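You operate a simulated robot arm through the tools that you are given. There is no shell and no other tool. Be economical: measure what you need, move in short steps, check, and stop when the job is done.

You are at the controls of a simulated robot arm. One attempt, no reset.

JOB
Put things in order on the top of the recycling cabinet. At the end: the green ink bottle stands where the brown plain cedar block stood; the yellow sponge is on the teal tray; the brown plain cedar block stands where the yellow sponge stood; the silver rice tin is on the white tea saucer; whatever was shut is shut again. Leave all else as you found it, and nothing knocked over.
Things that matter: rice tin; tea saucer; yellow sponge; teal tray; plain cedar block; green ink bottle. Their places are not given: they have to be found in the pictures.

Only the result counts: the job must be done as asked and must still hold three seconds after the hand-in. Knocking over, shifting, dropping, spilling or breaking anything else fails it.

ROBOT AND FRAMES
A 7-joint arm with a two-finger parallel gripper, fixed in place. Base frame: the origin is at the foot of the arm, x ahead of it, y to its left, z up; the work surface is at about z = 820. Lengths are in mm, angles in rad, forces in N, time in s.
With the tool pointing down near the work surface it reaches from about 300 to 700 mm from the base axis. Its first joint turns from -1.152 to 1.152 rad. Payload 1.57 kg.
The tool frame sits at the grasp point between the pads (the TCP): z along the fingers, y along the line on which they close. The tips reach 30 mm beyond it. The gripper opens to 110 mm. The fingers are 24 mm wide and 12 mm thick; the gripper's body (48 by 112 mm) begins 78 mm behind the TCP.
Orientation is told as [roll, pitch, yaw] about the base's x, y, z axes, in that order, counted from this pose: with the fingers straight down and closing along the base's y, the tool's x points along the base's -x, its y along +y and its z along -z.

CONTROLS
- The arm moves only by the tool send_rows. Its argument "moves" is one flat list of numbers, 7 for each row, row after row: the shift along the tool's x, y, z in units of 300 mm (1.0 is 300 mm), then the turn, a rotation vector about the tool's x, y, z in units of 60 degrees (1.0 is 60 degrees), then the opening in per cent of the stroke, from 0 (shut) to 100 (fully open). In form: [tx, ty, tz, rx, ry, rz, fingers, tx, ty, tz, rx, ry, rz, fingers, ...]. A call has 1 to 10 rows; each row is the pose to reach, as a shift and turn from the pose commanded when the call began, along the tool's axes at that moment. A call with a number of a shift or a turn outside -1 to 1 is refused whole. A row lasts 0.2 s, in which the tool goes at most 50 mm and 0.15 rad; a call with a longer step from one row to the next is refused whole, and so is a gripper value outside its range. Where a pose cannot be reached the arm comes as near as it can. A force on the tool above 40 N (or 10 N above the force at the start of the call, whichever is more), or a blocked arm, ends the call early, and 0.2 s more pass. Each finger travels about 108 mm/s and halts on what it meets, pressing with about 20 N; the grip force reading is that of the motor and also rises with nothing between the fingers. The clock runs only during rows and for 0.2 s after the last one: add rows that repeat a pose to give the fingers time. The reply holds the time, the measured pose of the TCP, the force on the tool along the base axes, the opening and the grip force, in the units named above and with some noise, and new pictures: "show" is both (left out), scene, wrist or none.
- Cameras (640 x 400 px; columns grow to the right, rows downward): "scene" is fixed at [179.2, -441.6, 1384.8]; the picture's right is [0.30, -0.95, 0.00], its down [-0.80, -0.25, -0.54] and it looks along [0.51, 0.16, -0.84] (base axes); focal length 333 px, centre (320, 200). "wrist" rides on the gripper at [-36, 0, -80] in the tool frame; the picture's right is [0.00, -1.00, 0.00], its down [0.97, 0.00, -0.24] and it looks along [0.24, 0.00, 0.97] (tool axes); focal length 218 px, centre (320, 200).
- point_at(camera, pixels): there is no depth. For up to 12 entries [column, row, z] of the newest picture of that camera ("zoom" is the newest enlarged one), the place [x, y] in the base frame at which the ray of that pixel passes the height z, good to about 2 mm, but the place of the scene camera against the robot may be out by one fixed shift of up to 18 mm in any direction. No time passes.
- zoom(camera, box): a new picture of the part [left, top, right, bottom] of that camera's present view, enlarged. No time passes.
- finish_job(): hands the job in; it is judged then, once.

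Go step by step. Measure first, check grasps and placings, and put right what went wrong. The budget is 80 turns and 120 pictures, counting those below and the enlarged ones. Unless the task says otherwise, let go and move clear before handing in, and close with one line.

The tools are called after "Request:" as name(argument=value, ...) on one line, values as JSON. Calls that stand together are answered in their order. send_rows: Moves the arm, as the interface text tells. Its arguments: {"type":"object","properties":{"moves":{"type":"array","items":{"type":"number"}},"show":{"type":"string","enum":["both","scene","wrist","none"]}},"required":["moves"]} The other tools are called the same way: point_at (camera, pixels) gives the place at which the rays of pixels pass given heights; zoom (camera, box) takes an enlarged picture of a part of a camera's view; finish_job () hands the job in.

At the start:

```text
time_s: 0.0
eef_pos: [312.5, -290.4, 1042.4]
ee_rot: [-0.001, 0.0, -0.001]
ft_force: [0.5, 0.1, -0.3]
finger_gap: 110.2
grip_force: 0.0
```

scene: 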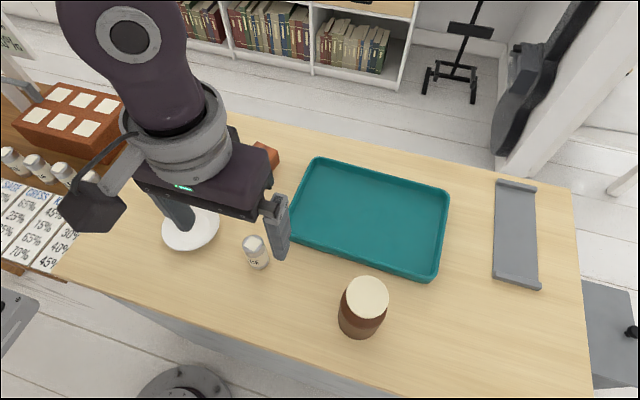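
wrist: 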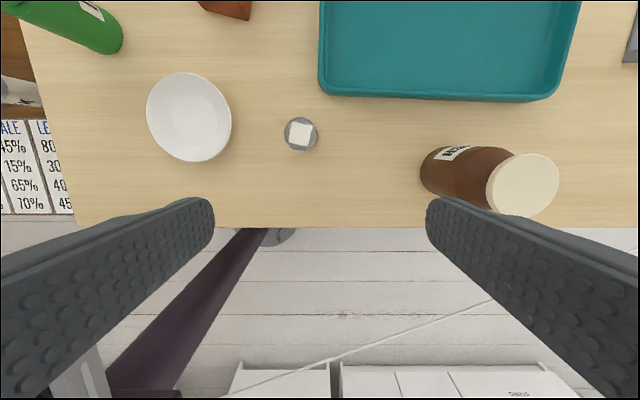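

The scene picture has the arm covering the left part of the top; the wrist picture shows a green bottle (60,20), the saucer (190,117), a small jar (300,134) and a brown thing (225,8). I enlarge both to identify things before moving.

Request:
zoom(camera="scene", box=[100, 120, 420, 320])

Request:
zoom(camera="wrist", box=[0, 0, 340, 212])

```text
2.00 times, centred on (260, 220) of scene
```

zoom: 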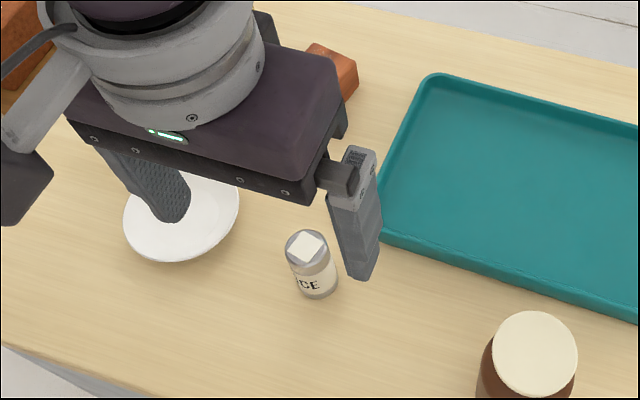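

```text
1.88 times, centred on (170, 106) of wrist
```

zoom: 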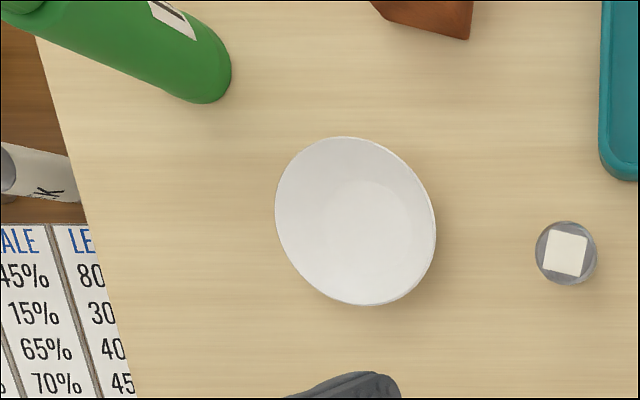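

The rice tin is the small one at scene (256,250); the sponge is not visible yet. I locate what I can see, then will move the arm to see the rest.

Request:
point_at(camera="wrist", pixels=[[189, 117, 830], [301, 134, 880], [105, 45, 820], [240, 18, 820], [323, 92, 830], [555, 97, 830], [460, 180, 820], [20, 10, 820], [75, 226, 820], [638, 226, 820]])

Request:
point_at(camera="scene", pixels=[[190, 230, 830], [259, 265, 820], [265, 165, 830], [320, 160, 840], [448, 192, 840], [434, 280, 840], [290, 232, 840], [360, 330, 820], [515, 235, 820], [575, 190, 820], [590, 398, 820], [55, 275, 820]])

```text
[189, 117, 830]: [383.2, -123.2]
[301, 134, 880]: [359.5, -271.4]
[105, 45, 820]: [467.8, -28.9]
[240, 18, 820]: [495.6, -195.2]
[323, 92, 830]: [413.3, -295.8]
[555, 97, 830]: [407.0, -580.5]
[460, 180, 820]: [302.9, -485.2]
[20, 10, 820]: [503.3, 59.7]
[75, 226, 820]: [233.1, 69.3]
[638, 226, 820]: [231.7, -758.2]
```

```text
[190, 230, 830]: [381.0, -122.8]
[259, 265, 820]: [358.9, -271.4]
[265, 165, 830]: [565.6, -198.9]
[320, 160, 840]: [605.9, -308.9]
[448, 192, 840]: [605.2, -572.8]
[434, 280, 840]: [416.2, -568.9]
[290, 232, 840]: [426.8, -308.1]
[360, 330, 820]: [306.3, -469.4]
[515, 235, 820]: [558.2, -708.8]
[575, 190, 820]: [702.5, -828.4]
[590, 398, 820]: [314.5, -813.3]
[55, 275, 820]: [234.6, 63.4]
```

Both cameras agree within a few mm. I raise the hand and swing it to the right, to uncover the left-hand part for the scene camera.

Request:
send_rows(moves=[0, 0, -0.16, 0, 0, 0, 100, 0, -0.15, -0.2, 0, 0, 0, 100, 0, -0.3, -0.2, 0, 0, 0, 100, 0, -0.45, -0.2, 0, 0, 0, 100, 0, -0.6, -0.2, 0, 0, 0, 100, 0, -0.75, -0.2, 0, 0, 0, 100, 0, -0.9, -0.2, 0, 0, 0, 100], show="scene")

```text
time_s: 1.6
eef_pos: [307.4, -505.3, 1097.8]
ee_rot: [0.002, 0.0, 0.001]
ft_force: [-1.2, -0.3, 0.8]
finger_gap: 110.1
grip_force: 0.0
out of reach, approached as far as the arm can: row 6, 7
```

scene: 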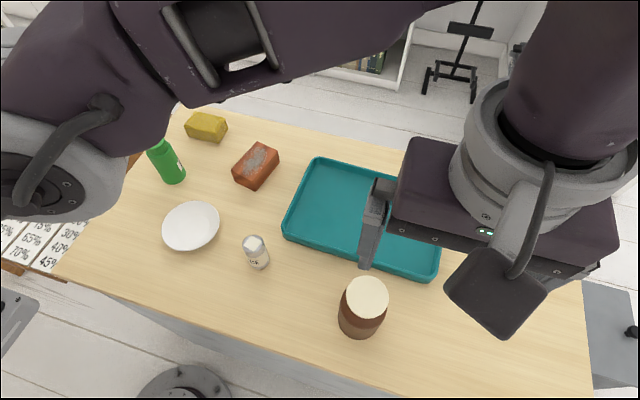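

Now all is visible: green bottle (167,163), yellow sponge (206,127), brown block (256,166). I enlarge this part.

Request:
zoom(camera="scene", box=[130, 100, 290, 200])

Request:
zoom(camera="scene", box=[150, 190, 310, 290])

```text
4.00 times, centred on (210, 150) of scene
```

zoom: 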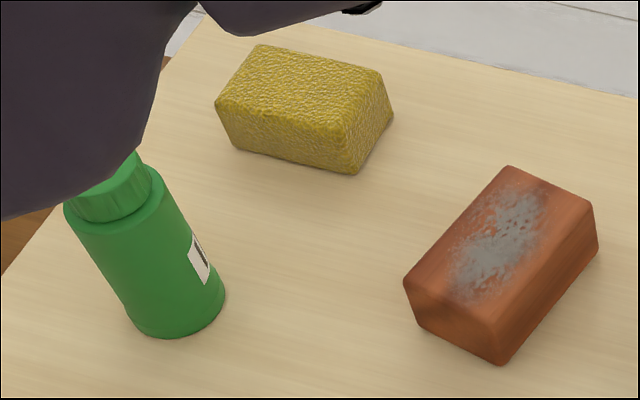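

```text
4.00 times, centred on (230, 240) of scene
```

zoom: 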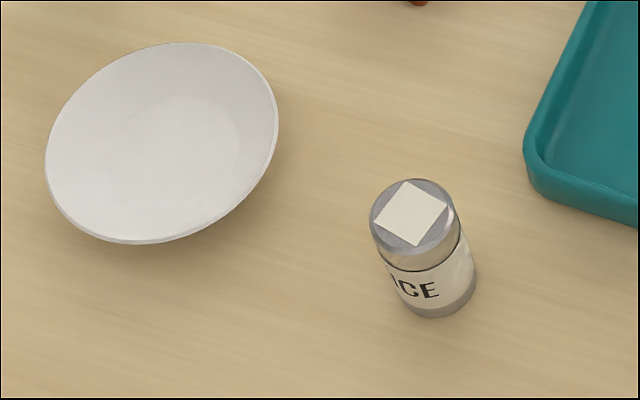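

The wrist camera will measure the far left group best. I swing the hand back left and forward over it.

Request:
send_rows(moves=[0, 0.15, 0, 0, 0, 0, 100, 0, 0.3, 0, 0, 0, 0, 100, 0, 0.45, 0, 0, 0, 0, 100, 0, 0.6, 0, 0, 0, 0, 100, 0, 0.75, 0, 0, 0, 0, 100, 0, 0.9, 0, 0, 0, 0, 100, -0.1, 1.0, 0, 0, 0, 0, 100, -0.25, 1.0, 0, 0, 0, 0, 100], show="none")

Request:
send_rows(moves=[-0.1, 0.1, 0, 0, 0, 0, 100, -0.2, 0.2, 0, 0, 0, 0, 100, -0.23, 0.33, 0, 0, 0, 0, 100, -0.23, 0.33, 0, 0, 0, 0, 100], show="wrist")

```text
time_s: 3.4
eef_pos: [384.3, -205.2, 1099.0]
ee_rot: [0.0, 0.0, -0.001]
ft_force: [0.4, -1.3, 0.0]
finger_gap: 110.0
grip_force: 0.0
```

```text
time_s: 4.4
eef_pos: [453.0, -105.8, 1095.7]
ee_rot: [0.0, -0.003, 0.0]
ft_force: [-0.4, -0.9, 0.4]
finger_gap: 110.1
grip_force: 0.1
```

wrist: 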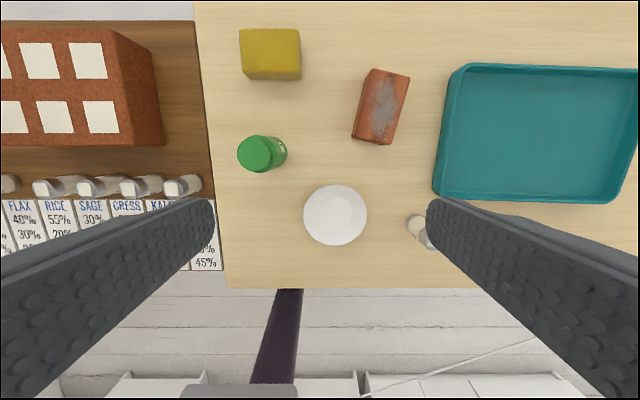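

A clear overhead view: sponge (270,55), block (382,107), bottle (265,153), saucer (335,214), tin (422,230). I enlarge it to get corners.

Request:
zoom(camera="wrist", box=[210, 10, 450, 160])

Request:
zoom(camera="wrist", box=[220, 120, 460, 270])

```text
2.67 times, centred on (330, 85) of wrist
```

zoom: 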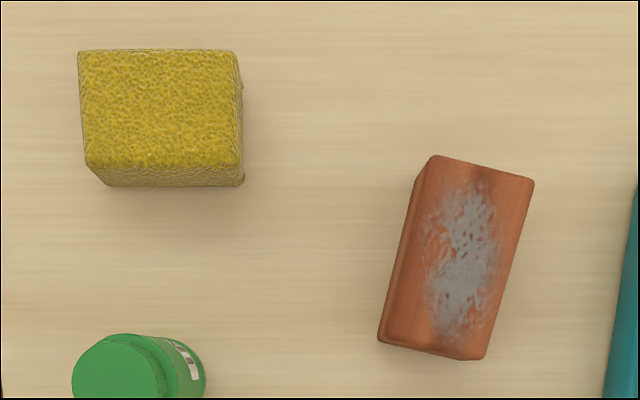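

```text
2.67 times, centred on (340, 195) of wrist
```

zoom: 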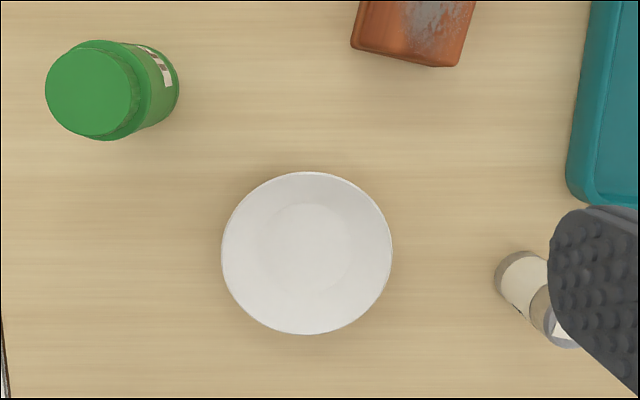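

I compute the corners of sponge and block at base and top from both cameras.

Request:
point_at(camera="wrist", pixels=[[250.5, 79.7, 820], [301.1, 79.7, 820], [239.3, 29.5, 865], [298.5, 29.5, 865], [300, 71.9, 865], [242.6, 71.9, 865], [373.9, 68.5, 865], [410.2, 77.5, 865], [391.9, 144.2, 865], [356.2, 140, 865], [366.7, 76.7, 820], [351.7, 137.5, 820]])

Request:
point_at(camera="scene", pixels=[[190, 137, 820], [220, 143.5, 820], [228.2, 130, 820], [193.7, 111.2, 865], [225.7, 118, 865], [218, 132.5, 865], [184.5, 125.5, 865], [257, 141.7, 865], [278, 150.7, 865], [256.2, 181.2, 865], [231.2, 170.5, 865], [255, 191.2, 820]])

Request:
point_at(camera="zoom", pixels=[[145, 90, 820], [88, 90, 950], [307, 253, 835], [222, 253, 835], [392, 253, 835], [307, 172, 835], [307, 334, 835], [310, 245, 824], [520, 280, 820], [566, 330, 880]])

```text
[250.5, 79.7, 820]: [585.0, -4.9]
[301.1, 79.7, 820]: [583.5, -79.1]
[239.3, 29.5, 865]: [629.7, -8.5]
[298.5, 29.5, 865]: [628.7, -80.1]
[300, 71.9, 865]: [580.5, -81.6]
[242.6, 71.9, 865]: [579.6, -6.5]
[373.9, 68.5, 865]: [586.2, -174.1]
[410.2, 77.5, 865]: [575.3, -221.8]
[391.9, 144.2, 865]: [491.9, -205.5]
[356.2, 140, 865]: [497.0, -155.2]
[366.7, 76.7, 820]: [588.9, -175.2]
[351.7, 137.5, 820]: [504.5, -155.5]
```

```text
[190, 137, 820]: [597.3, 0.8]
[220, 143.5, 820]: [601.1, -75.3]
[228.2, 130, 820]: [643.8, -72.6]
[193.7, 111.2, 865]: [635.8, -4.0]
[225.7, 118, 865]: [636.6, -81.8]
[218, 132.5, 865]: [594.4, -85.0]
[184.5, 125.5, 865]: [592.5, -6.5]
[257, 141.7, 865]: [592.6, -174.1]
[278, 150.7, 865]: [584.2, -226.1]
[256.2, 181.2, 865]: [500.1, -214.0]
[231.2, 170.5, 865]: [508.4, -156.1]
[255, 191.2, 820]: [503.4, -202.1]
```

```text
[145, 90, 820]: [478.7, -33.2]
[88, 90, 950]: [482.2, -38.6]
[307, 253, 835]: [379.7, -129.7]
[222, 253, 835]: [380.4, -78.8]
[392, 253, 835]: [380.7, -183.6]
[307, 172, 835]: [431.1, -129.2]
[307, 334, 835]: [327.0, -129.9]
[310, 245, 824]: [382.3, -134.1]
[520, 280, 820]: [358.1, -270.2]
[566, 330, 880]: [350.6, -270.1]
```

Sponge centre ≈ (608,-42), block ≈ (538,-189) turned about -0.21 rad, bottle ≈ (479,-33), saucer ≈ (380,-130), tin ≈ (357,-271). First the sponge: I go above it and check.

Request:
send_rows(moves=[-0.13, 0.05, 0, 0, 0, 0, 100, -0.26, 0.11, 0, 0, 0, 0, 100, -0.39, 0.16, 0, 0, 0, 0, 100, -0.513, 0.213, 0.05, 0, 0, 0, 100, -0.513, 0.213, 0.2, 0, 0, 0, 100, -0.513, 0.213, 0.35, 0, 0, 0, 100, -0.513, 0.213, 0.45, 0, 0, 0, 100, -0.513, 0.213, 0.45, 0, 0, 0, 100])

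```text
time_s: 6.2
eef_pos: [605.5, -42.6, 962.0]
ee_rot: [0.001, 0.0, -0.001]
ft_force: [-0.8, -0.1, -0.1]
finger_gap: 110.0
grip_force: 0.0
```

scene: 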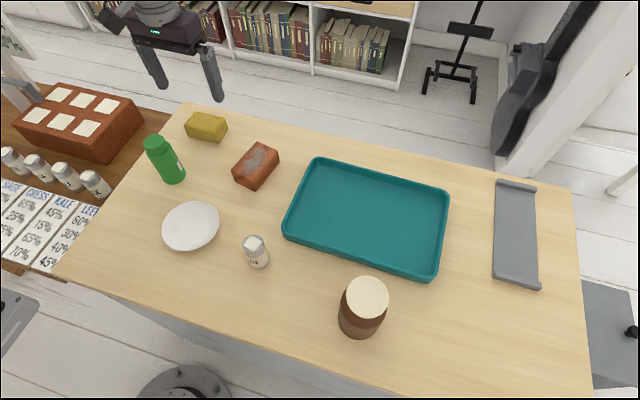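
wrist: 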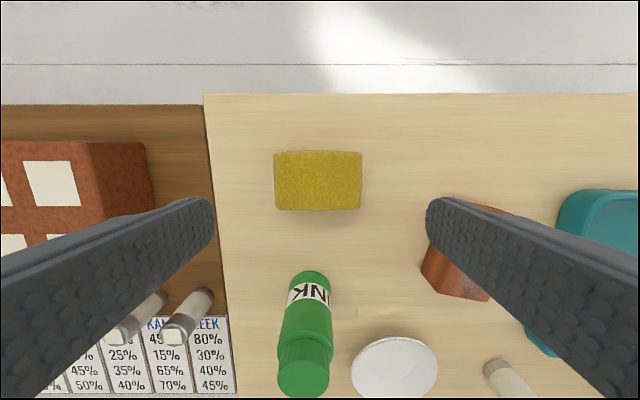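

The sponge is right below at wrist (318,181). I refine its position and take marks on the tin, bottle and jar from the unobstructed scene.

Request:
point_at(camera="wrist", pixels=[[274, 152, 858], [362, 152, 858], [361, 209, 858], [276, 209, 858], [318, 181, 858], [205, 95, 820], [310, 278, 820]])

Request:
zoom(camera="scene", box=[130, 100, 290, 200])

```text
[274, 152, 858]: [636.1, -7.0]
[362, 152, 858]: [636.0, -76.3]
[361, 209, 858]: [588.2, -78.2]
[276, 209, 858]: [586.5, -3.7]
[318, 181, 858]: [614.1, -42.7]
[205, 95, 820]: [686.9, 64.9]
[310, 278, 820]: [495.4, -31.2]
```

```text
4.00 times, centred on (210, 150) of scene
```

zoom: 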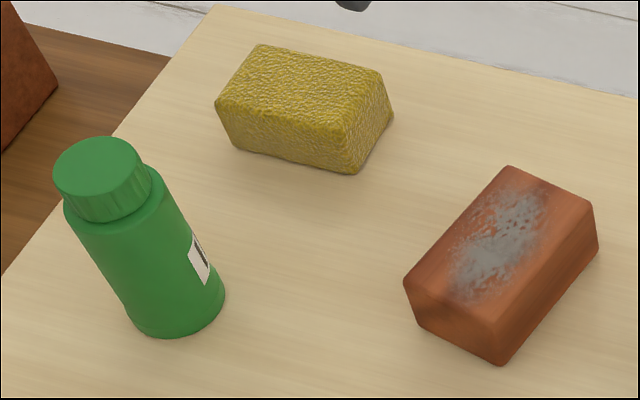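

Sponge centre ≈ (611,-41). I descend to TCP z ≈ 853 and close.

Request:
send_rows(moves=[-0.018, 0.004, 0.12, 0, 0, 0, 100, -0.018, 0.004, 0.24, 0, 0, 0, 100, -0.018, 0.004, 0.32, 0, 0, 0, 100, -0.018, 0.004, 0.36, 0, 0, 0, 100, -0.018, 0.004, 0.36, 0, 0, 0, 100, -0.018, 0.004, 0.36, 0, 0, 0, 60, -0.018, 0.004, 0.36, 0, 0, 0, 55, -0.018, 0.004, 0.36, 0, 0, 0, 50, -0.018, 0.004, 0.36, 0, 0, 0, 50], show="wrist")

```text
time_s: 8.2
eef_pos: [608.8, -41.0, 854.9]
ee_rot: [-0.001, 0.0, 0.0]
ft_force: [0.1, 0.5, -0.6]
finger_gap: 78.9
grip_force: 19.8
```

wrist: 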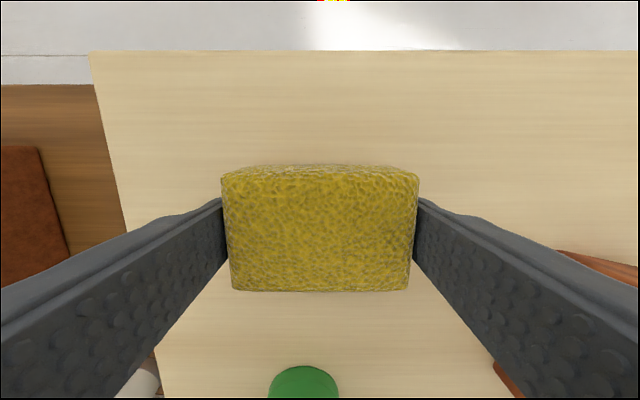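

Held (gap 78.9, 19.8 N). I log the sponge's exact place, then lift.

Request:
point_at(camera="wrist", pixels=[[232, 291, 860], [408, 291, 860], [222, 180, 860], [418, 180, 860]])

Request:
send_rows(moves=[0, 0, -0.12, 0, 0, 0, 45, 0, 0, -0.24, 0, 0, 0, 45, 0, 0, -0.36, 0, 0, 0, 45, 0, 0, -0.48, 0, 0, 0, 45, 0, 0, -0.48, 0, 0, 0, 45], show="wrist")

```text
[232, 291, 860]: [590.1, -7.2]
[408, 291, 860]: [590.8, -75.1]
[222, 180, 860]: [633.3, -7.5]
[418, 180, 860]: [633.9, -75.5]
```

```text
time_s: 9.4
eef_pos: [608.8, -39.4, 1000.5]
ee_rot: [0.001, 0.001, 0.0]
ft_force: [-0.2, -0.6, 0.4]
finger_gap: 49.5
grip_force: 0.0
```

wrist: 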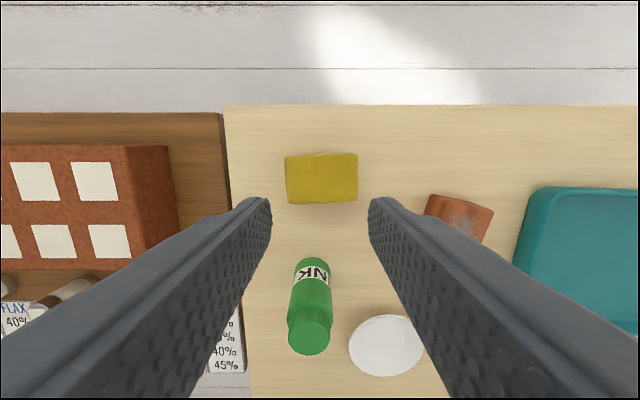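

The fingers slipped off: the sponge stayed at wrist (322,178), gap 49.5. I measure where it lies now.

Request:
point_at(camera="wrist", pixels=[[285, 155, 858], [358, 153, 858], [357, 201, 858], [288, 204, 858], [322, 178, 858]])

Request:
zoom(camera="scene", box=[130, 100, 290, 200])

Request:
zoom(camera="wrist", box=[240, 130, 400, 230])

```text
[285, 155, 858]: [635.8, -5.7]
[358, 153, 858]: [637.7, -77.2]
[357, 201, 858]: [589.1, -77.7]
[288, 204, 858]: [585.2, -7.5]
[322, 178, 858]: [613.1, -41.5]
```

```text
4.00 times, centred on (210, 150) of scene
```

zoom: 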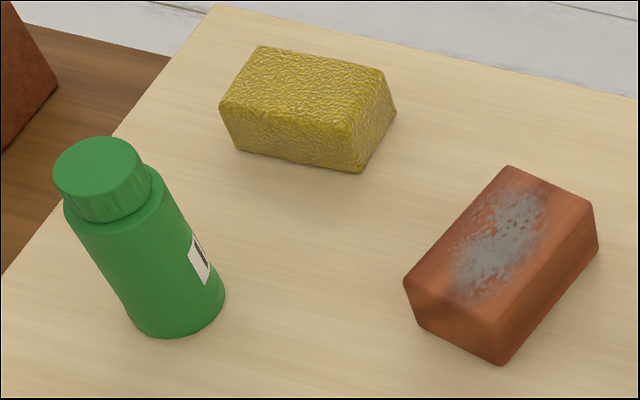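

```text
4.00 times, centred on (320, 180) of wrist
```

zoom: 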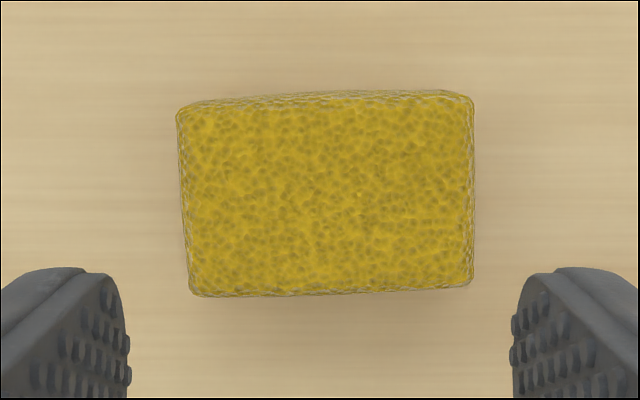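

It hardly moved. I retry lower, with a full close command and longer squeeze, then a small slow lift.

Request:
send_rows(moves=[0, 0, 0, 0, 0, 0, 100, 0, 0, 0.1, 0, 0, 0, 100, 0, 0, 0.22, 0, 0, 0, 100, 0, 0, 0.34, 0, 0, 0, 100, 0, 0, 0.44, 0, 0, 0, 100, 0, 0, 0.492, 0, 0, 0, 100, 0, 0, 0.492, 0, 0, 0, 100], show="none")

Request:
send_rows(moves=[0, 0, 0, 0, 0, 0, 0, 0, 0, 0, 0, 0, 0, 0, 0, 0, 0, 0, 0, 0, 0, 0, 0, 0, 0, 0, 0, 0, 0, 0, -0.01, 0, 0, 0, 0, 0, 0, -0.025, 0, 0, 0, 0, 0, 0, -0.045, 0, 0, 0, 0, 0, 0, -0.07, 0, 0, 0, 0, 0, 0, -0.07, 0, 0, 0, 0], show="both")

```text
time_s: 11.0
eef_pos: [610.9, -40.7, 852.1]
ee_rot: [0.0, 0.0, 0.0]
ft_force: [-0.2, 1.3, 0.6]
finger_gap: 110.0
grip_force: 0.0
```

```text
time_s: 13.0
eef_pos: [610.1, -40.7, 874.0]
ee_rot: [0.001, 0.0, 0.0]
ft_force: [0.6, -0.3, -0.6]
finger_gap: 79.5
grip_force: 20.5
```

scene: 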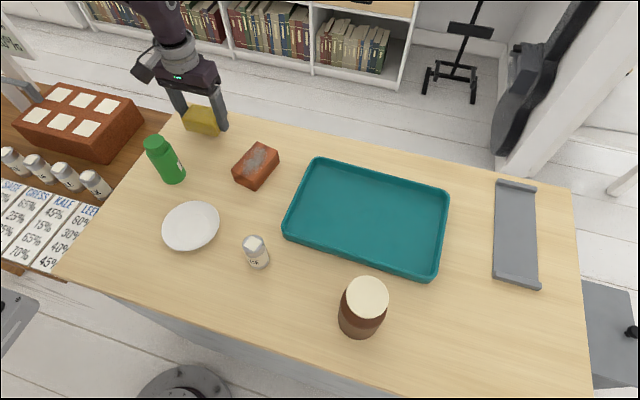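
wrist: 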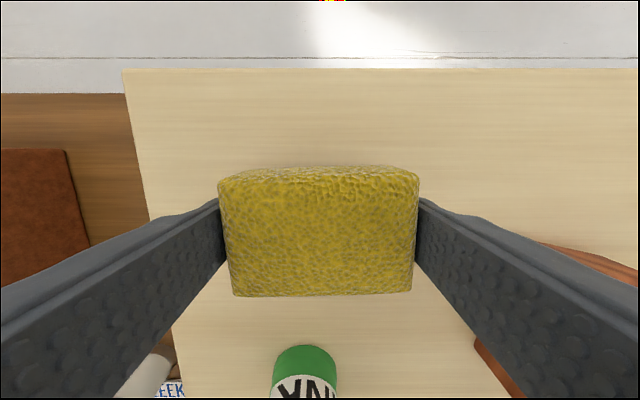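

The sponge now rises with the hand (gap 79.5, same size in wrist while the table recedes). I lift on gently to about z 965.

Request:
send_rows(moves=[0, 0, -0.02, 0, 0, 0, 0, 0, 0, -0.055, 0, 0, 0, 0, 0, 0, -0.1, 0, 0, 0, 0, 0, 0, -0.15, 0, 0, 0, 0, 0, 0, -0.2, 0, 0, 0, 0, 0, 0, -0.25, 0, 0, 0, 0, 0, 0, -0.28, 0, 0, 0, 0, 0, 0, -0.3, 0, 0, 0, 0], show="wrist")

```text
time_s: 14.8
eef_pos: [612.7, -41.2, 961.1]
ee_rot: [0.001, -0.001, -0.001]
ft_force: [-0.6, 0.4, -0.3]
finger_gap: 79.2
grip_force: 20.0
```

wrist: 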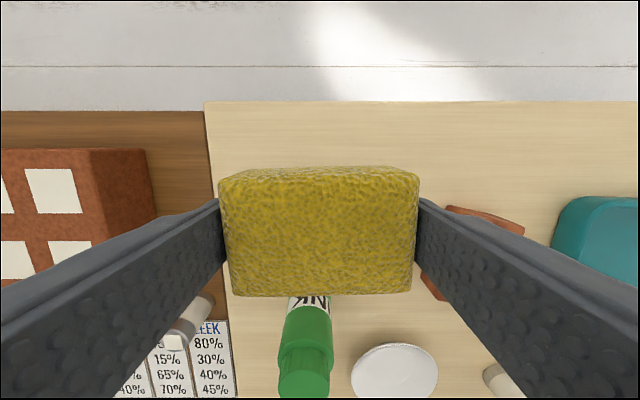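

Held well. Now I carry it over toward the tray in gentle steps.

Request:
send_rows(moves=[0.02, -0.04, 0, 0, 0, 0, 0, 0.04, -0.12, 0, 0, 0, 0, 0, 0.07, -0.22, 0, 0, 0, 0, 0, 0.1, -0.32, 0, 0, 0, 0, 0, 0.13, -0.42, 0, 0, 0, 0, 0, 0.16, -0.52, 0, 0, 0, 0, 0, 0.19, -0.62, 0, 0, 0, 0, 0, 0.22, -0.72, 0, 0, 0, 0, 0, 0.25, -0.8, 0, 0, 0, 0, 0, 0.26, -0.84, 0, 0, 0, 0, 0], show="none")

Request:
send_rows(moves=[0.01, -0.04, 0, 0, 0, 0, 0, 0.03, -0.12, 0, 0, 0, 0, 0, 0.05, -0.22, 0, 0, 0, 0, 0, 0.07, -0.32, 0, 0, 0, 0, 0, 0.08, -0.39, 0, 0, 0, 0, 0, 0.08, -0.42, 0, 0, 0, 0, 0, 0.08, -0.42, 0.04, 0, 0, 0, 0, 0.08, -0.42, 0.1, 0, 0, 0, 0, 0.08, -0.42, 0.1, 0, 0, 0, 0])

```text
time_s: 17.0
eef_pos: [533.9, -293.9, 963.2]
ee_rot: [0.001, 0.002, 0.001]
ft_force: [0.0, -0.6, -0.9]
finger_gap: 79.4
grip_force: 20.7
```

```text
time_s: 19.0
eef_pos: [509.2, -418.4, 930.9]
ee_rot: [0.001, 0.0, 0.0]
ft_force: [0.8, 0.0, 0.2]
finger_gap: 79.2
grip_force: 19.5
```

scene: 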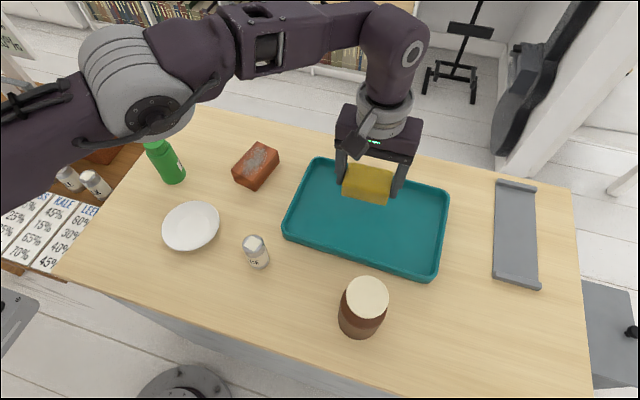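
wrist: 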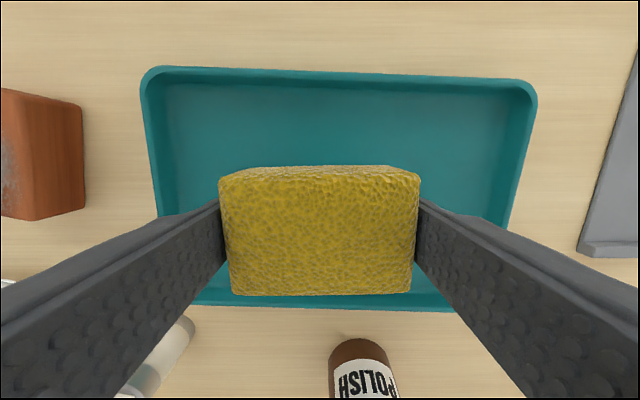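

It hangs centred over the tray. I lower to about z 860 gently, and will watch the force.

Request:
send_rows(moves=[0, 0, 0.07, 0, 0, 0, 0, 0, 0, 0.14, 0, 0, 0, 0, 0, 0, 0.19, 0, 0, 0, 0, 0, 0, 0.215, 0, 0, 0, 0, 0, 0, 0.23, 0, 0, 0, 0, 0, 0, 0.238, 0, 0, 0, 0, 0, 0, 0.243, 0, 0, 0, 0, 0, 0, 0.243, 0, 0, 0, 0], show="wrist")

```text
time_s: 20.8
eef_pos: [510.5, -419.8, 858.7]
ee_rot: [0.002, 0.0, -0.001]
ft_force: [0.2, 0.8, 1.2]
finger_gap: 78.9
grip_force: 19.6
```

wrist: 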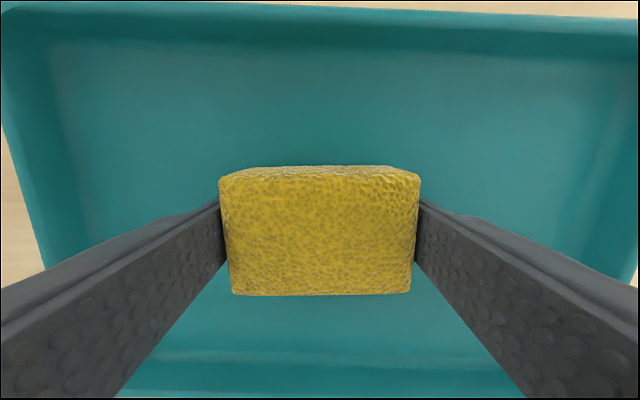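

Force 1.2 N, so it is close to the tray floor or touching. I go down 2–4 mm more in small steps to find contact.

Request:
send_rows(moves=[0, 0, 0.005, 0, 0, 0, 0, 0, 0, 0.01, 0, 0, 0, 0, 0, 0, 0.01, 0, 0, 0, 0], show="none")

```text
time_s: 21.6
eef_pos: [509.4, -421.0, 858.3]
ee_rot: [-0.003, -0.003, -0.001]
ft_force: [2.4, 5.5, 37.9]
finger_gap: 78.9
grip_force: 19.7
```

Contact (38 N). I relax upward 2 mm, open, and rise.

Request:
send_rows(moves=[0, 0, -0.008, 0, 0, 0, 0, 0, 0, -0.008, 0, 0, 0, 90, 0, 0, -0.008, 0, 0, 0, 100, 0, 0, -0.05, 0, 0, 0, 100, 0, 0, -0.15, 0, 0, 0, 100, 0, 0, -0.3, 0, 0, 0, 100, 0, 0, -0.45, 0, 0, 0, 100])

```text
time_s: 23.2
eef_pos: [507.9, -422.3, 991.2]
ee_rot: [-0.007, 0.012, -0.004]
ft_force: [2.7, 1.5, 1.0]
finger_gap: 109.8
grip_force: 0.0
```

scene: 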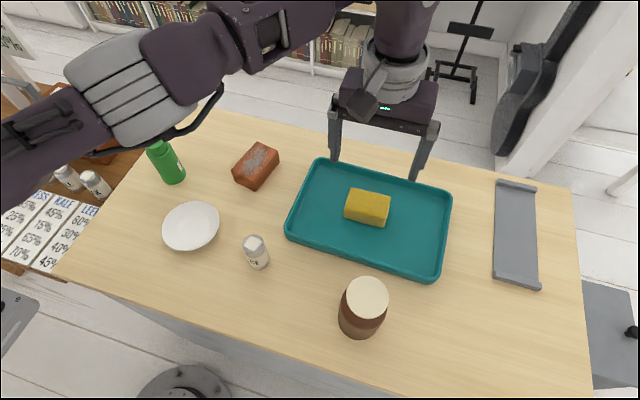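
wrist: 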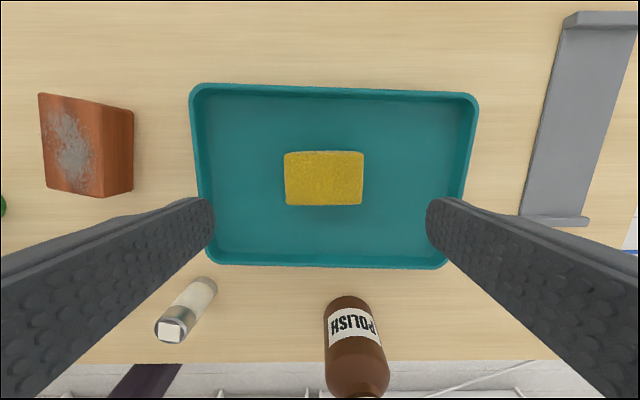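

The sponge lies on the tray (367,207). The tray seems to have shifted a hair; I measure that and the block from here.

Request:
zoom(camera="scene", box=[270, 140, 470, 290])

Request:
point_at(camera="scene", pixels=[[452, 195, 840], [449, 192, 840], [440, 278, 840], [437, 277, 840], [283, 236, 840], [286, 236, 840]])

```text
2.67 times, centred on (370, 215) of scene
```

zoom: 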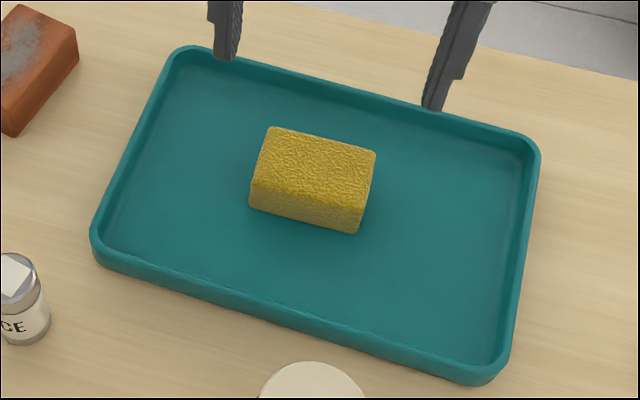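

```text
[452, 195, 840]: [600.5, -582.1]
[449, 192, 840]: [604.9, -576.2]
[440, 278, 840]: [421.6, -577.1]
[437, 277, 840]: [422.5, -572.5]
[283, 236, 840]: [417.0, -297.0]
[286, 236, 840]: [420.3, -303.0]
```

The tray moved about 5 mm in -y at most; fine for now. Next the block: I go above (538,-189) with yaw -0.21 and look.

Request:
send_rows(moves=[-0.01, 0.12, 0, 0, 0, 0, 100, -0.03, 0.26, 0, 0, 0, 0, 100, -0.05, 0.4, 0, 0, 0, 0.05, 100, -0.07, 0.54, 0, 0, 0, 0.1, 100, -0.09, 0.68, 0, 0, 0, 0.15, 100, -0.097, 0.773, 0.03, 0, 0, 0.2, 100, -0.097, 0.773, 0.11, 0, 0, 0.2, 100, -0.097, 0.773, 0.11, 0, 0, 0.2, 100], show="wrist")

```text
time_s: 25.0
eef_pos: [538.9, -188.0, 958.4]
ee_rot: [0.002, 0.002, -0.209]
ft_force: [-0.2, 0.9, -0.2]
finger_gap: 109.9
grip_force: 0.0
```

wrist: 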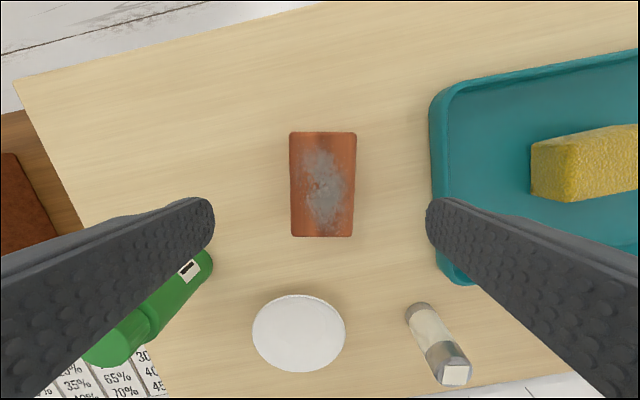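

Aligned with the block (290–356, 132–237). I measure its centre.

Request:
point_at(camera="wrist", pixels=[[290, 133, 862], [356, 133, 862], [353, 237, 862], [291, 237, 862], [205, 265, 820]])

```text
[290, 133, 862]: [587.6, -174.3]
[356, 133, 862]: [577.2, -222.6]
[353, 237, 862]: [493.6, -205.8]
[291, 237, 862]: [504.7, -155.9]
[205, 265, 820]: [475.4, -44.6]
```

Block centre (541,-190). I descend to z ≈ 853, squeeze, and lift a little, slowly.

Request:
send_rows(moves=[-0.007, -0.004, 0.1, 0, 0, 0, 100, -0.007, -0.004, 0.22, 0, 0, 0, 100, -0.007, -0.004, 0.31, 0, 0, 0, 100, -0.007, -0.004, 0.35, 0, 0, 0, 100, -0.007, -0.004, 0.35, 0, 0, 0, 100], show="none")

Request:
send_rows(moves=[0, 0, 0, 0, 0, 0, 0, 0, 0, 0, 0, 0, 0, 0, 0, 0, 0, 0, 0, 0, 0, 0, 0, 0, 0, 0, 0, 0, 0, 0, 0, 0, 0, 0, 0, 0, 0, -0.01, 0, 0, 0, 0, 0, 0, -0.025, 0, 0, 0, 0, 0, 0, -0.045, 0, 0, 0, 0, 0, 0, -0.07, 0, 0, 0, 0, 0, 0, -0.07, 0, 0, 0, 0], show="wrist")

```text
time_s: 26.2
eef_pos: [541.1, -190.1, 852.0]
ee_rot: [-0.001, 0.001, -0.21]
ft_force: [-0.1, -0.8, 0.2]
finger_gap: 109.9
grip_force: 0.0
```

```text
time_s: 28.4
eef_pos: [541.3, -188.3, 873.9]
ee_rot: [0.0, -0.001, -0.209]
ft_force: [0.2, 0.3, -1.8]
finger_gap: 55.0
grip_force: 20.6
```

wrist: 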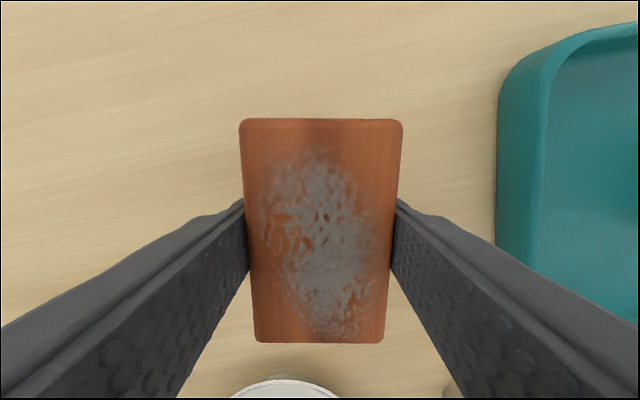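

Held (gap 55). I lift on slowly.

Request:
send_rows(moves=[0, 0, -0.02, 0, 0, 0, 0, 0, 0, -0.05, 0, 0, 0, 0, 0, 0, -0.09, 0, 0, 0, 0, 0, 0, -0.13, 0, 0, 0, 0, 0, 0, -0.17, 0, 0, 0, 0, 0, 0, -0.19, 0, 0, 0, 0, 0, 0, -0.2, 0, 0, 0, 0], show="wrist")

```text
time_s: 30.0
eef_pos: [541.2, -189.8, 934.4]
ee_rot: [-0.001, 0.0, -0.208]
ft_force: [-0.1, 0.1, -0.3]
finger_gap: 54.5
grip_force: 20.2
```

wrist: 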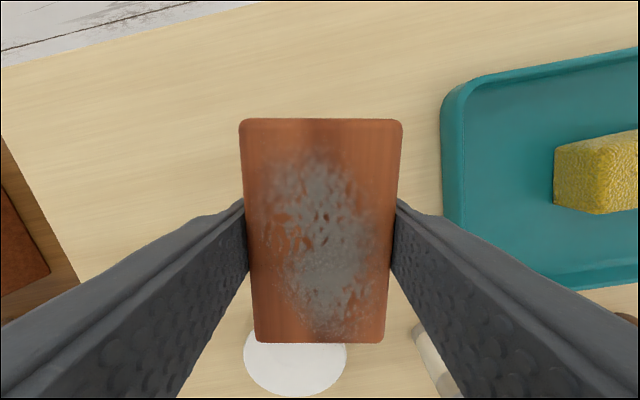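

Held firm. I carry it to (611,-41) and lower to a few mm above the surface.

Request:
send_rows(moves=[-0.008, 0.04, 0, 0, 0, 0, 0, -0.03, 0.13, 0, 0, 0, 0, 0, -0.055, 0.23, 0, 0, 0, 0, 0, -0.08, 0.33, 0, 0, 0, 0, 0, -0.1, 0.43, 0, 0, 0, 0, 0, -0.118, 0.505, 0, 0, 0, 0, 0, -0.1237, 0.532, 0, 0, 0, 0, 0, -0.1237, 0.532, 0.05, 0, 0, 0, 0, -0.1237, 0.532, 0.11, 0, 0, 0, 0, -0.1237, 0.532, 0.11, 0, 0, 0, 0], show="wrist")

Request:
send_rows(moves=[0, 0, 0.05, 0, 0, 0, 0, 0, 0, 0.1, 0, 0, 0, 0, 0, 0, 0.13, 0, 0, 0, 0, 0, 0, 0.145, 0, 0, 0, 0, 0, 0, 0.15, 0, 0, 0, 0, 0, 0, 0.15, 0, 0, 0, 0], show="both")

```text
time_s: 32.2
eef_pos: [609.7, -41.3, 900.6]
ee_rot: [0.002, 0.0, -0.21]
ft_force: [-0.6, 0.2, -0.9]
finger_gap: 54.6
grip_force: 19.9
```

wrist: 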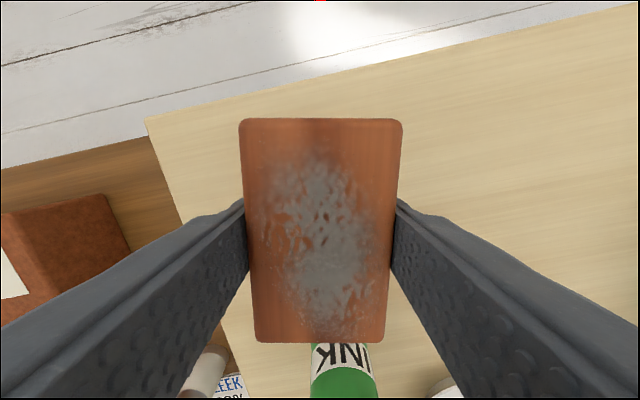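

```text
time_s: 33.6
eef_pos: [609.5, -42.2, 856.7]
ee_rot: [-0.001, 0.001, -0.21]
ft_force: [-0.3, 0.5, -0.8]
finger_gap: 54.6
grip_force: 20.0
```

scene: 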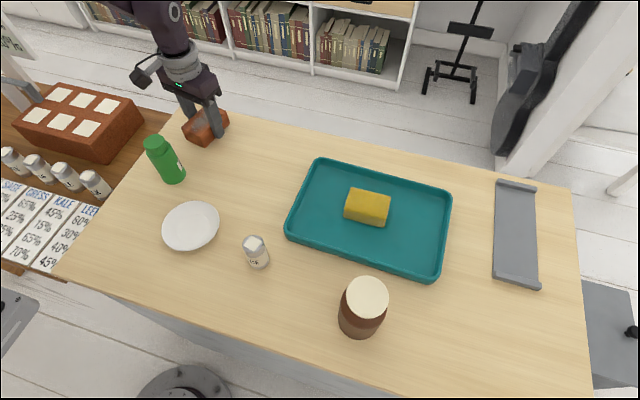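
wrist: 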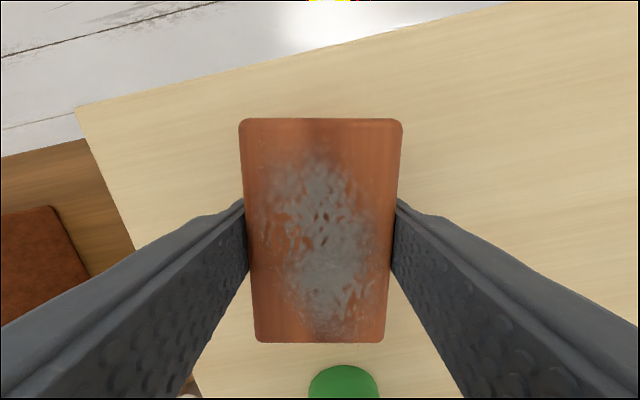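

The block hangs about 4 mm over the sponge's old place. I lower the last bit finely.

Request:
send_rows(moves=[0, 0, 0.005, 0, 0, 0, 0, 0, 0, 0.009, 0, 0, 0, 0, 0, 0, 0.012, 0, 0, 0, 0, 0, 0, 0.012, 0, 0, 0, 0], show="none")

```text
time_s: 34.6
eef_pos: [609.4, -40.2, 851.8]
ee_rot: [0.0, 0.0, -0.21]
ft_force: [-0.5, 0.2, 0.1]
finger_gap: 54.3
grip_force: 19.4
```

At grasp height (851.8), so the block is on the surface. I open and rise.

Request:
send_rows(moves=[0, 0, 0, 0, 0, 0, 75, 0, 0, 0, 0, 0, 0, 100, 0, 0, 0, 0, 0, 0, 100, 0, 0, -0.08, 0, 0, 0, 100, 0, 0, -0.2, 0, 0, 0, 100, 0, 0, -0.36, 0, 0, 0, 100, 0, 0, -0.5, 0, 0, 0, 100, 0, 0, -0.62, 0, 0, 0, 100, 0, 0, -0.62, 0, 0, 0, 100])

```text
time_s: 36.6
eef_pos: [611.7, -39.6, 1037.7]
ee_rot: [0.0, 0.0, -0.21]
ft_force: [-0.9, 0.9, 0.1]
finger_gap: 110.1
grip_force: 0.1
```

scene: 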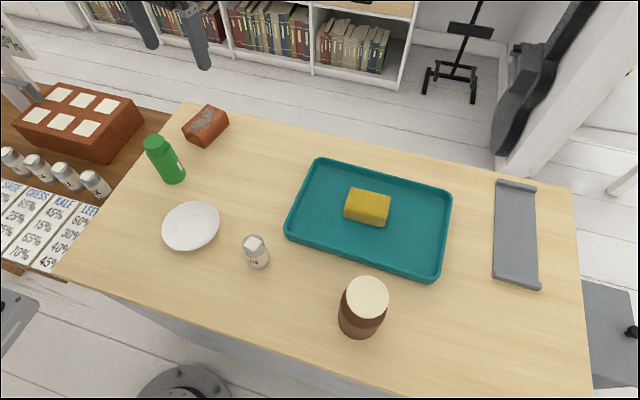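
wrist: 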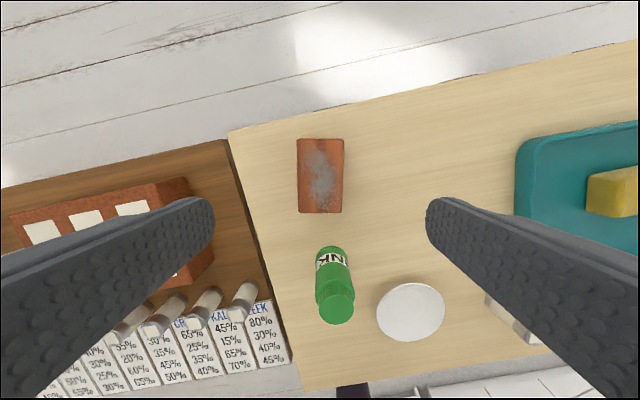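

The block stands in the sponge's old place. Now the bottle: I go over (479,-33) with the hand squared up and look.

Request:
send_rows(moves=[0.12, -0.02, 0, 0, 0, -0.07, 100, 0.25, -0.04, 0, 0, 0, -0.14, 100, 0.38, -0.06, 0, 0, 0, -0.2, 100, 0.437, -0.07, 0, 0, 0, -0.2, 100, 0.437, -0.07, 0, 0, 0, -0.2, 100], show="wrist")

```text
time_s: 37.8
eef_pos: [477.4, -34.8, 1038.5]
ee_rot: [0.0, 0.0, -0.001]
ft_force: [0.3, -0.1, 0.2]
finger_gap: 109.9
grip_force: 0.1
```

wrist: 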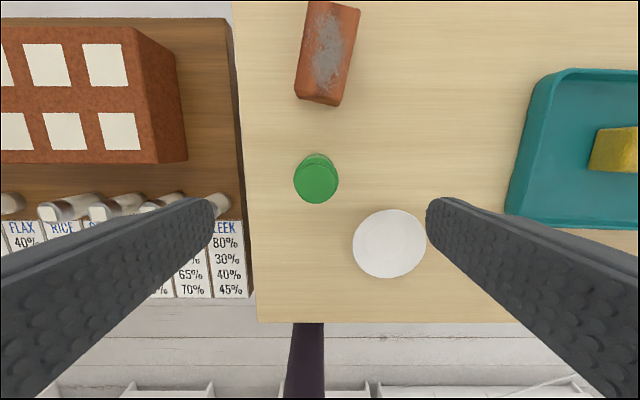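

Request:
zoom(camera="wrist", box=[256, 130, 384, 210])

Request:
zoom(camera="scene", box=[130, 120, 226, 180])

Request:
point_at(camera="wrist", pixels=[[316, 181, 940], [316, 181, 920], [316, 157, 820], [316, 154, 820], [316, 154, 900], [338, 181, 940], [294, 181, 940]])

```text
5.00 times, centred on (320, 170) of wrist
```

zoom: 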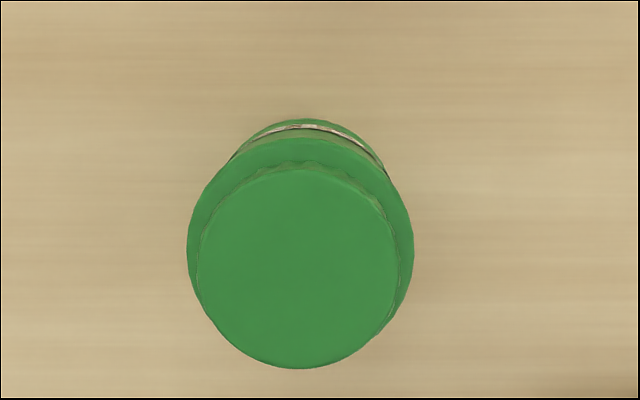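

```text
6.67 times, centred on (178, 150) of scene
```

zoom: 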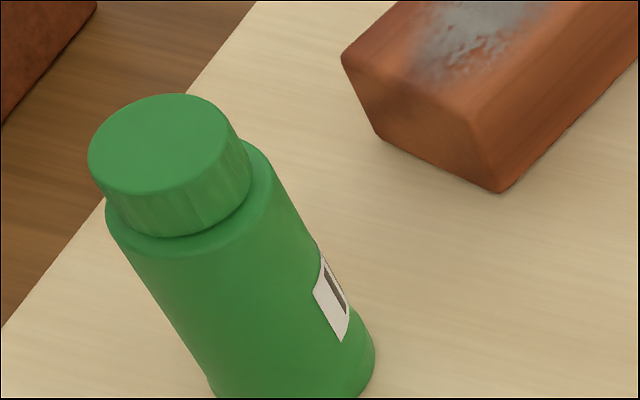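

```text
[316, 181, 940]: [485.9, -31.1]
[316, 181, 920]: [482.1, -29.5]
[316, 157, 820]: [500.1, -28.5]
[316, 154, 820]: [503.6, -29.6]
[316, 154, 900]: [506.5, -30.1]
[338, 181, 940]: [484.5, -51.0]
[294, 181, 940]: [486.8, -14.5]
```

Bottle centre ≈ (481,-31), diameter ≈ 43, top ≈ 935. I descend around it to TCP z ≈ 880 and close.

Request:
send_rows(moves=[-0.012, 0.013, 0.1, 0, 0, 0, 100, -0.012, 0.013, 0.22, 0, 0, 0, 100, -0.012, 0.013, 0.34, 0, 0, 0, 100, -0.012, 0.013, 0.45, 0, 0, 0, 100, -0.012, 0.013, 0.525, 0, 0, 0, 100, -0.012, 0.013, 0.525, 0, 0, 0, 100, -0.012, 0.013, 0.525, 0, 0, 0, 60, -0.012, 0.013, 0.525, 0, 0, 0, 45, -0.012, 0.013, 0.525, 0, 0, 0, 0, -0.012, 0.013, 0.525, 0, 0, 0, 0])

```text
time_s: 40.0
eef_pos: [480.7, -28.3, 881.4]
ee_rot: [0.001, 0.0, 0.0]
ft_force: [0.7, -0.5, -0.1]
finger_gap: 46.2
grip_force: 20.5
```

scene: 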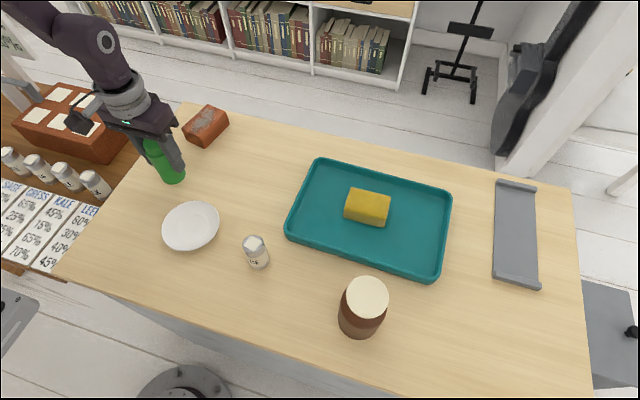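
wrist: 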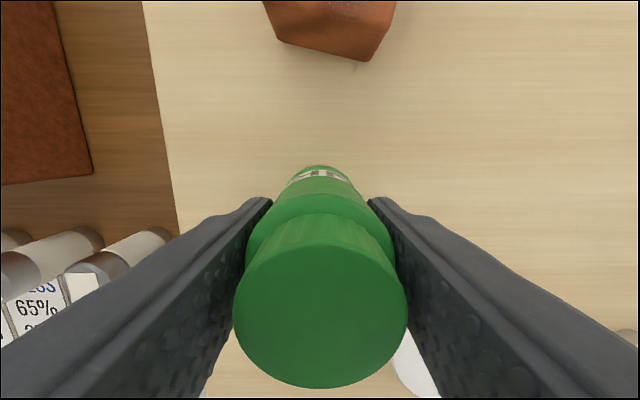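

Gripped (gap 46.2, 20 N). Slow lift of 60 mm.

Request:
send_rows(moves=[0, 0, 0, 0, 0, 0, 0, 0, 0, -0.01, 0, 0, 0, 0, 0, 0, -0.025, 0, 0, 0, 0, 0, 0, -0.05, 0, 0, 0, 0, 0, 0, -0.085, 0, 0, 0, 0, 0, 0, -0.13, 0, 0, 0, 0, 0, 0, -0.17, 0, 0, 0, 0, 0, 0, -0.19, 0, 0, 0, 0, 0, 0, -0.2, 0, 0, 0, 0])

```text
time_s: 42.0
eef_pos: [480.8, -30.0, 941.2]
ee_rot: [0.002, 0.0, 0.0]
ft_force: [-0.4, -0.4, -0.9]
finger_gap: 45.8
grip_force: 20.1
```

scene: 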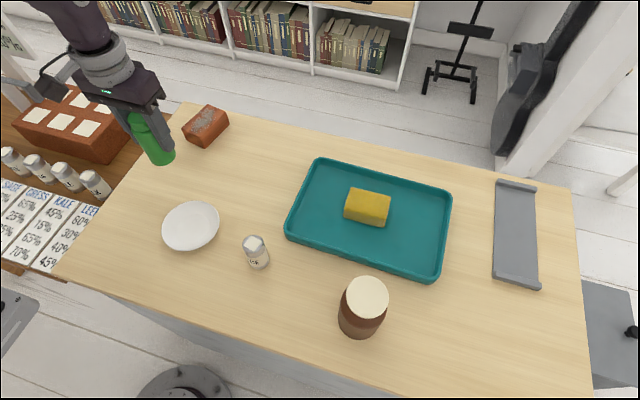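
wrist: 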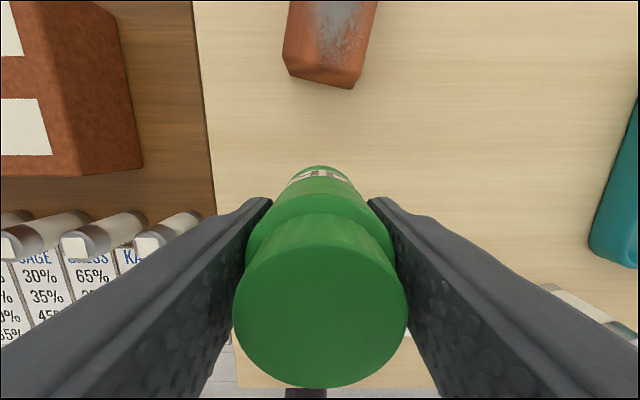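

Held upright. I carry it to (541,-190) and lower to a few mm above the surface.

Request:
send_rows(moves=[-0.01, -0.04, 0, 0, 0, 0, 0, -0.03, -0.13, 0, 0, 0, 0, 0, -0.07, -0.23, 0, 0, 0, 0, 0, -0.11, -0.33, 0, 0, 0, 0, 0, -0.15, -0.43, 0, 0, 0, 0, 0, -0.19, -0.51, 0, 0, 0, 0, 0, -0.2, -0.533, 0, 0, 0, 0, 0, -0.2, -0.533, 0.04, 0, 0, 0, 0, -0.2, -0.533, 0.09, 0, 0, 0, 0], show="none")

Request:
send_rows(moves=[0, 0, 0.03, 0, 0, 0, 0, 0, 0, 0.06, 0, 0, 0, 0, 0, 0, 0.08, 0, 0, 0, 0, 0, 0, 0.092, 0, 0, 0, 0, 0, 0, 0.097, 0, 0, 0, 0, 0, 0, 0.097, 0, 0, 0, 0], show="both")

```text
time_s: 44.0
eef_pos: [538.7, -190.7, 914.5]
ee_rot: [-0.001, 0.0, 0.001]
ft_force: [-0.3, 0.5, -0.9]
finger_gap: 46.0
grip_force: 19.9
```

```text
time_s: 45.4
eef_pos: [540.6, -190.6, 884.9]
ee_rot: [0.0, -0.001, -0.001]
ft_force: [0.2, 0.3, -1.6]
finger_gap: 45.7
grip_force: 20.4
```

scene: 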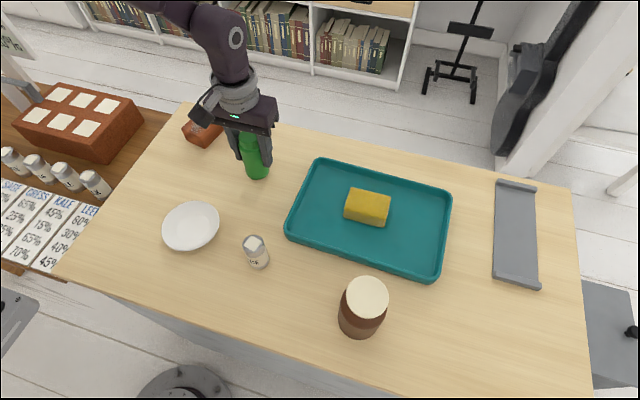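
wrist: 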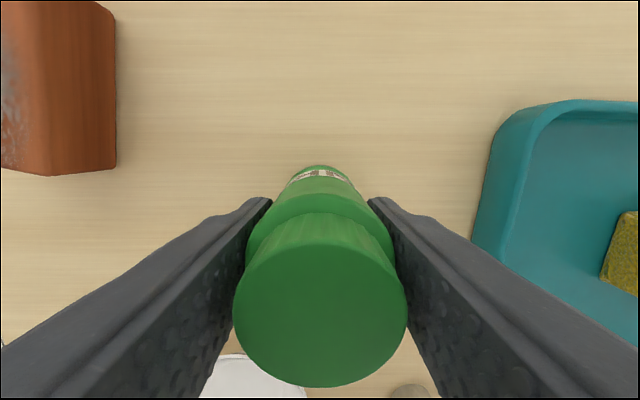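

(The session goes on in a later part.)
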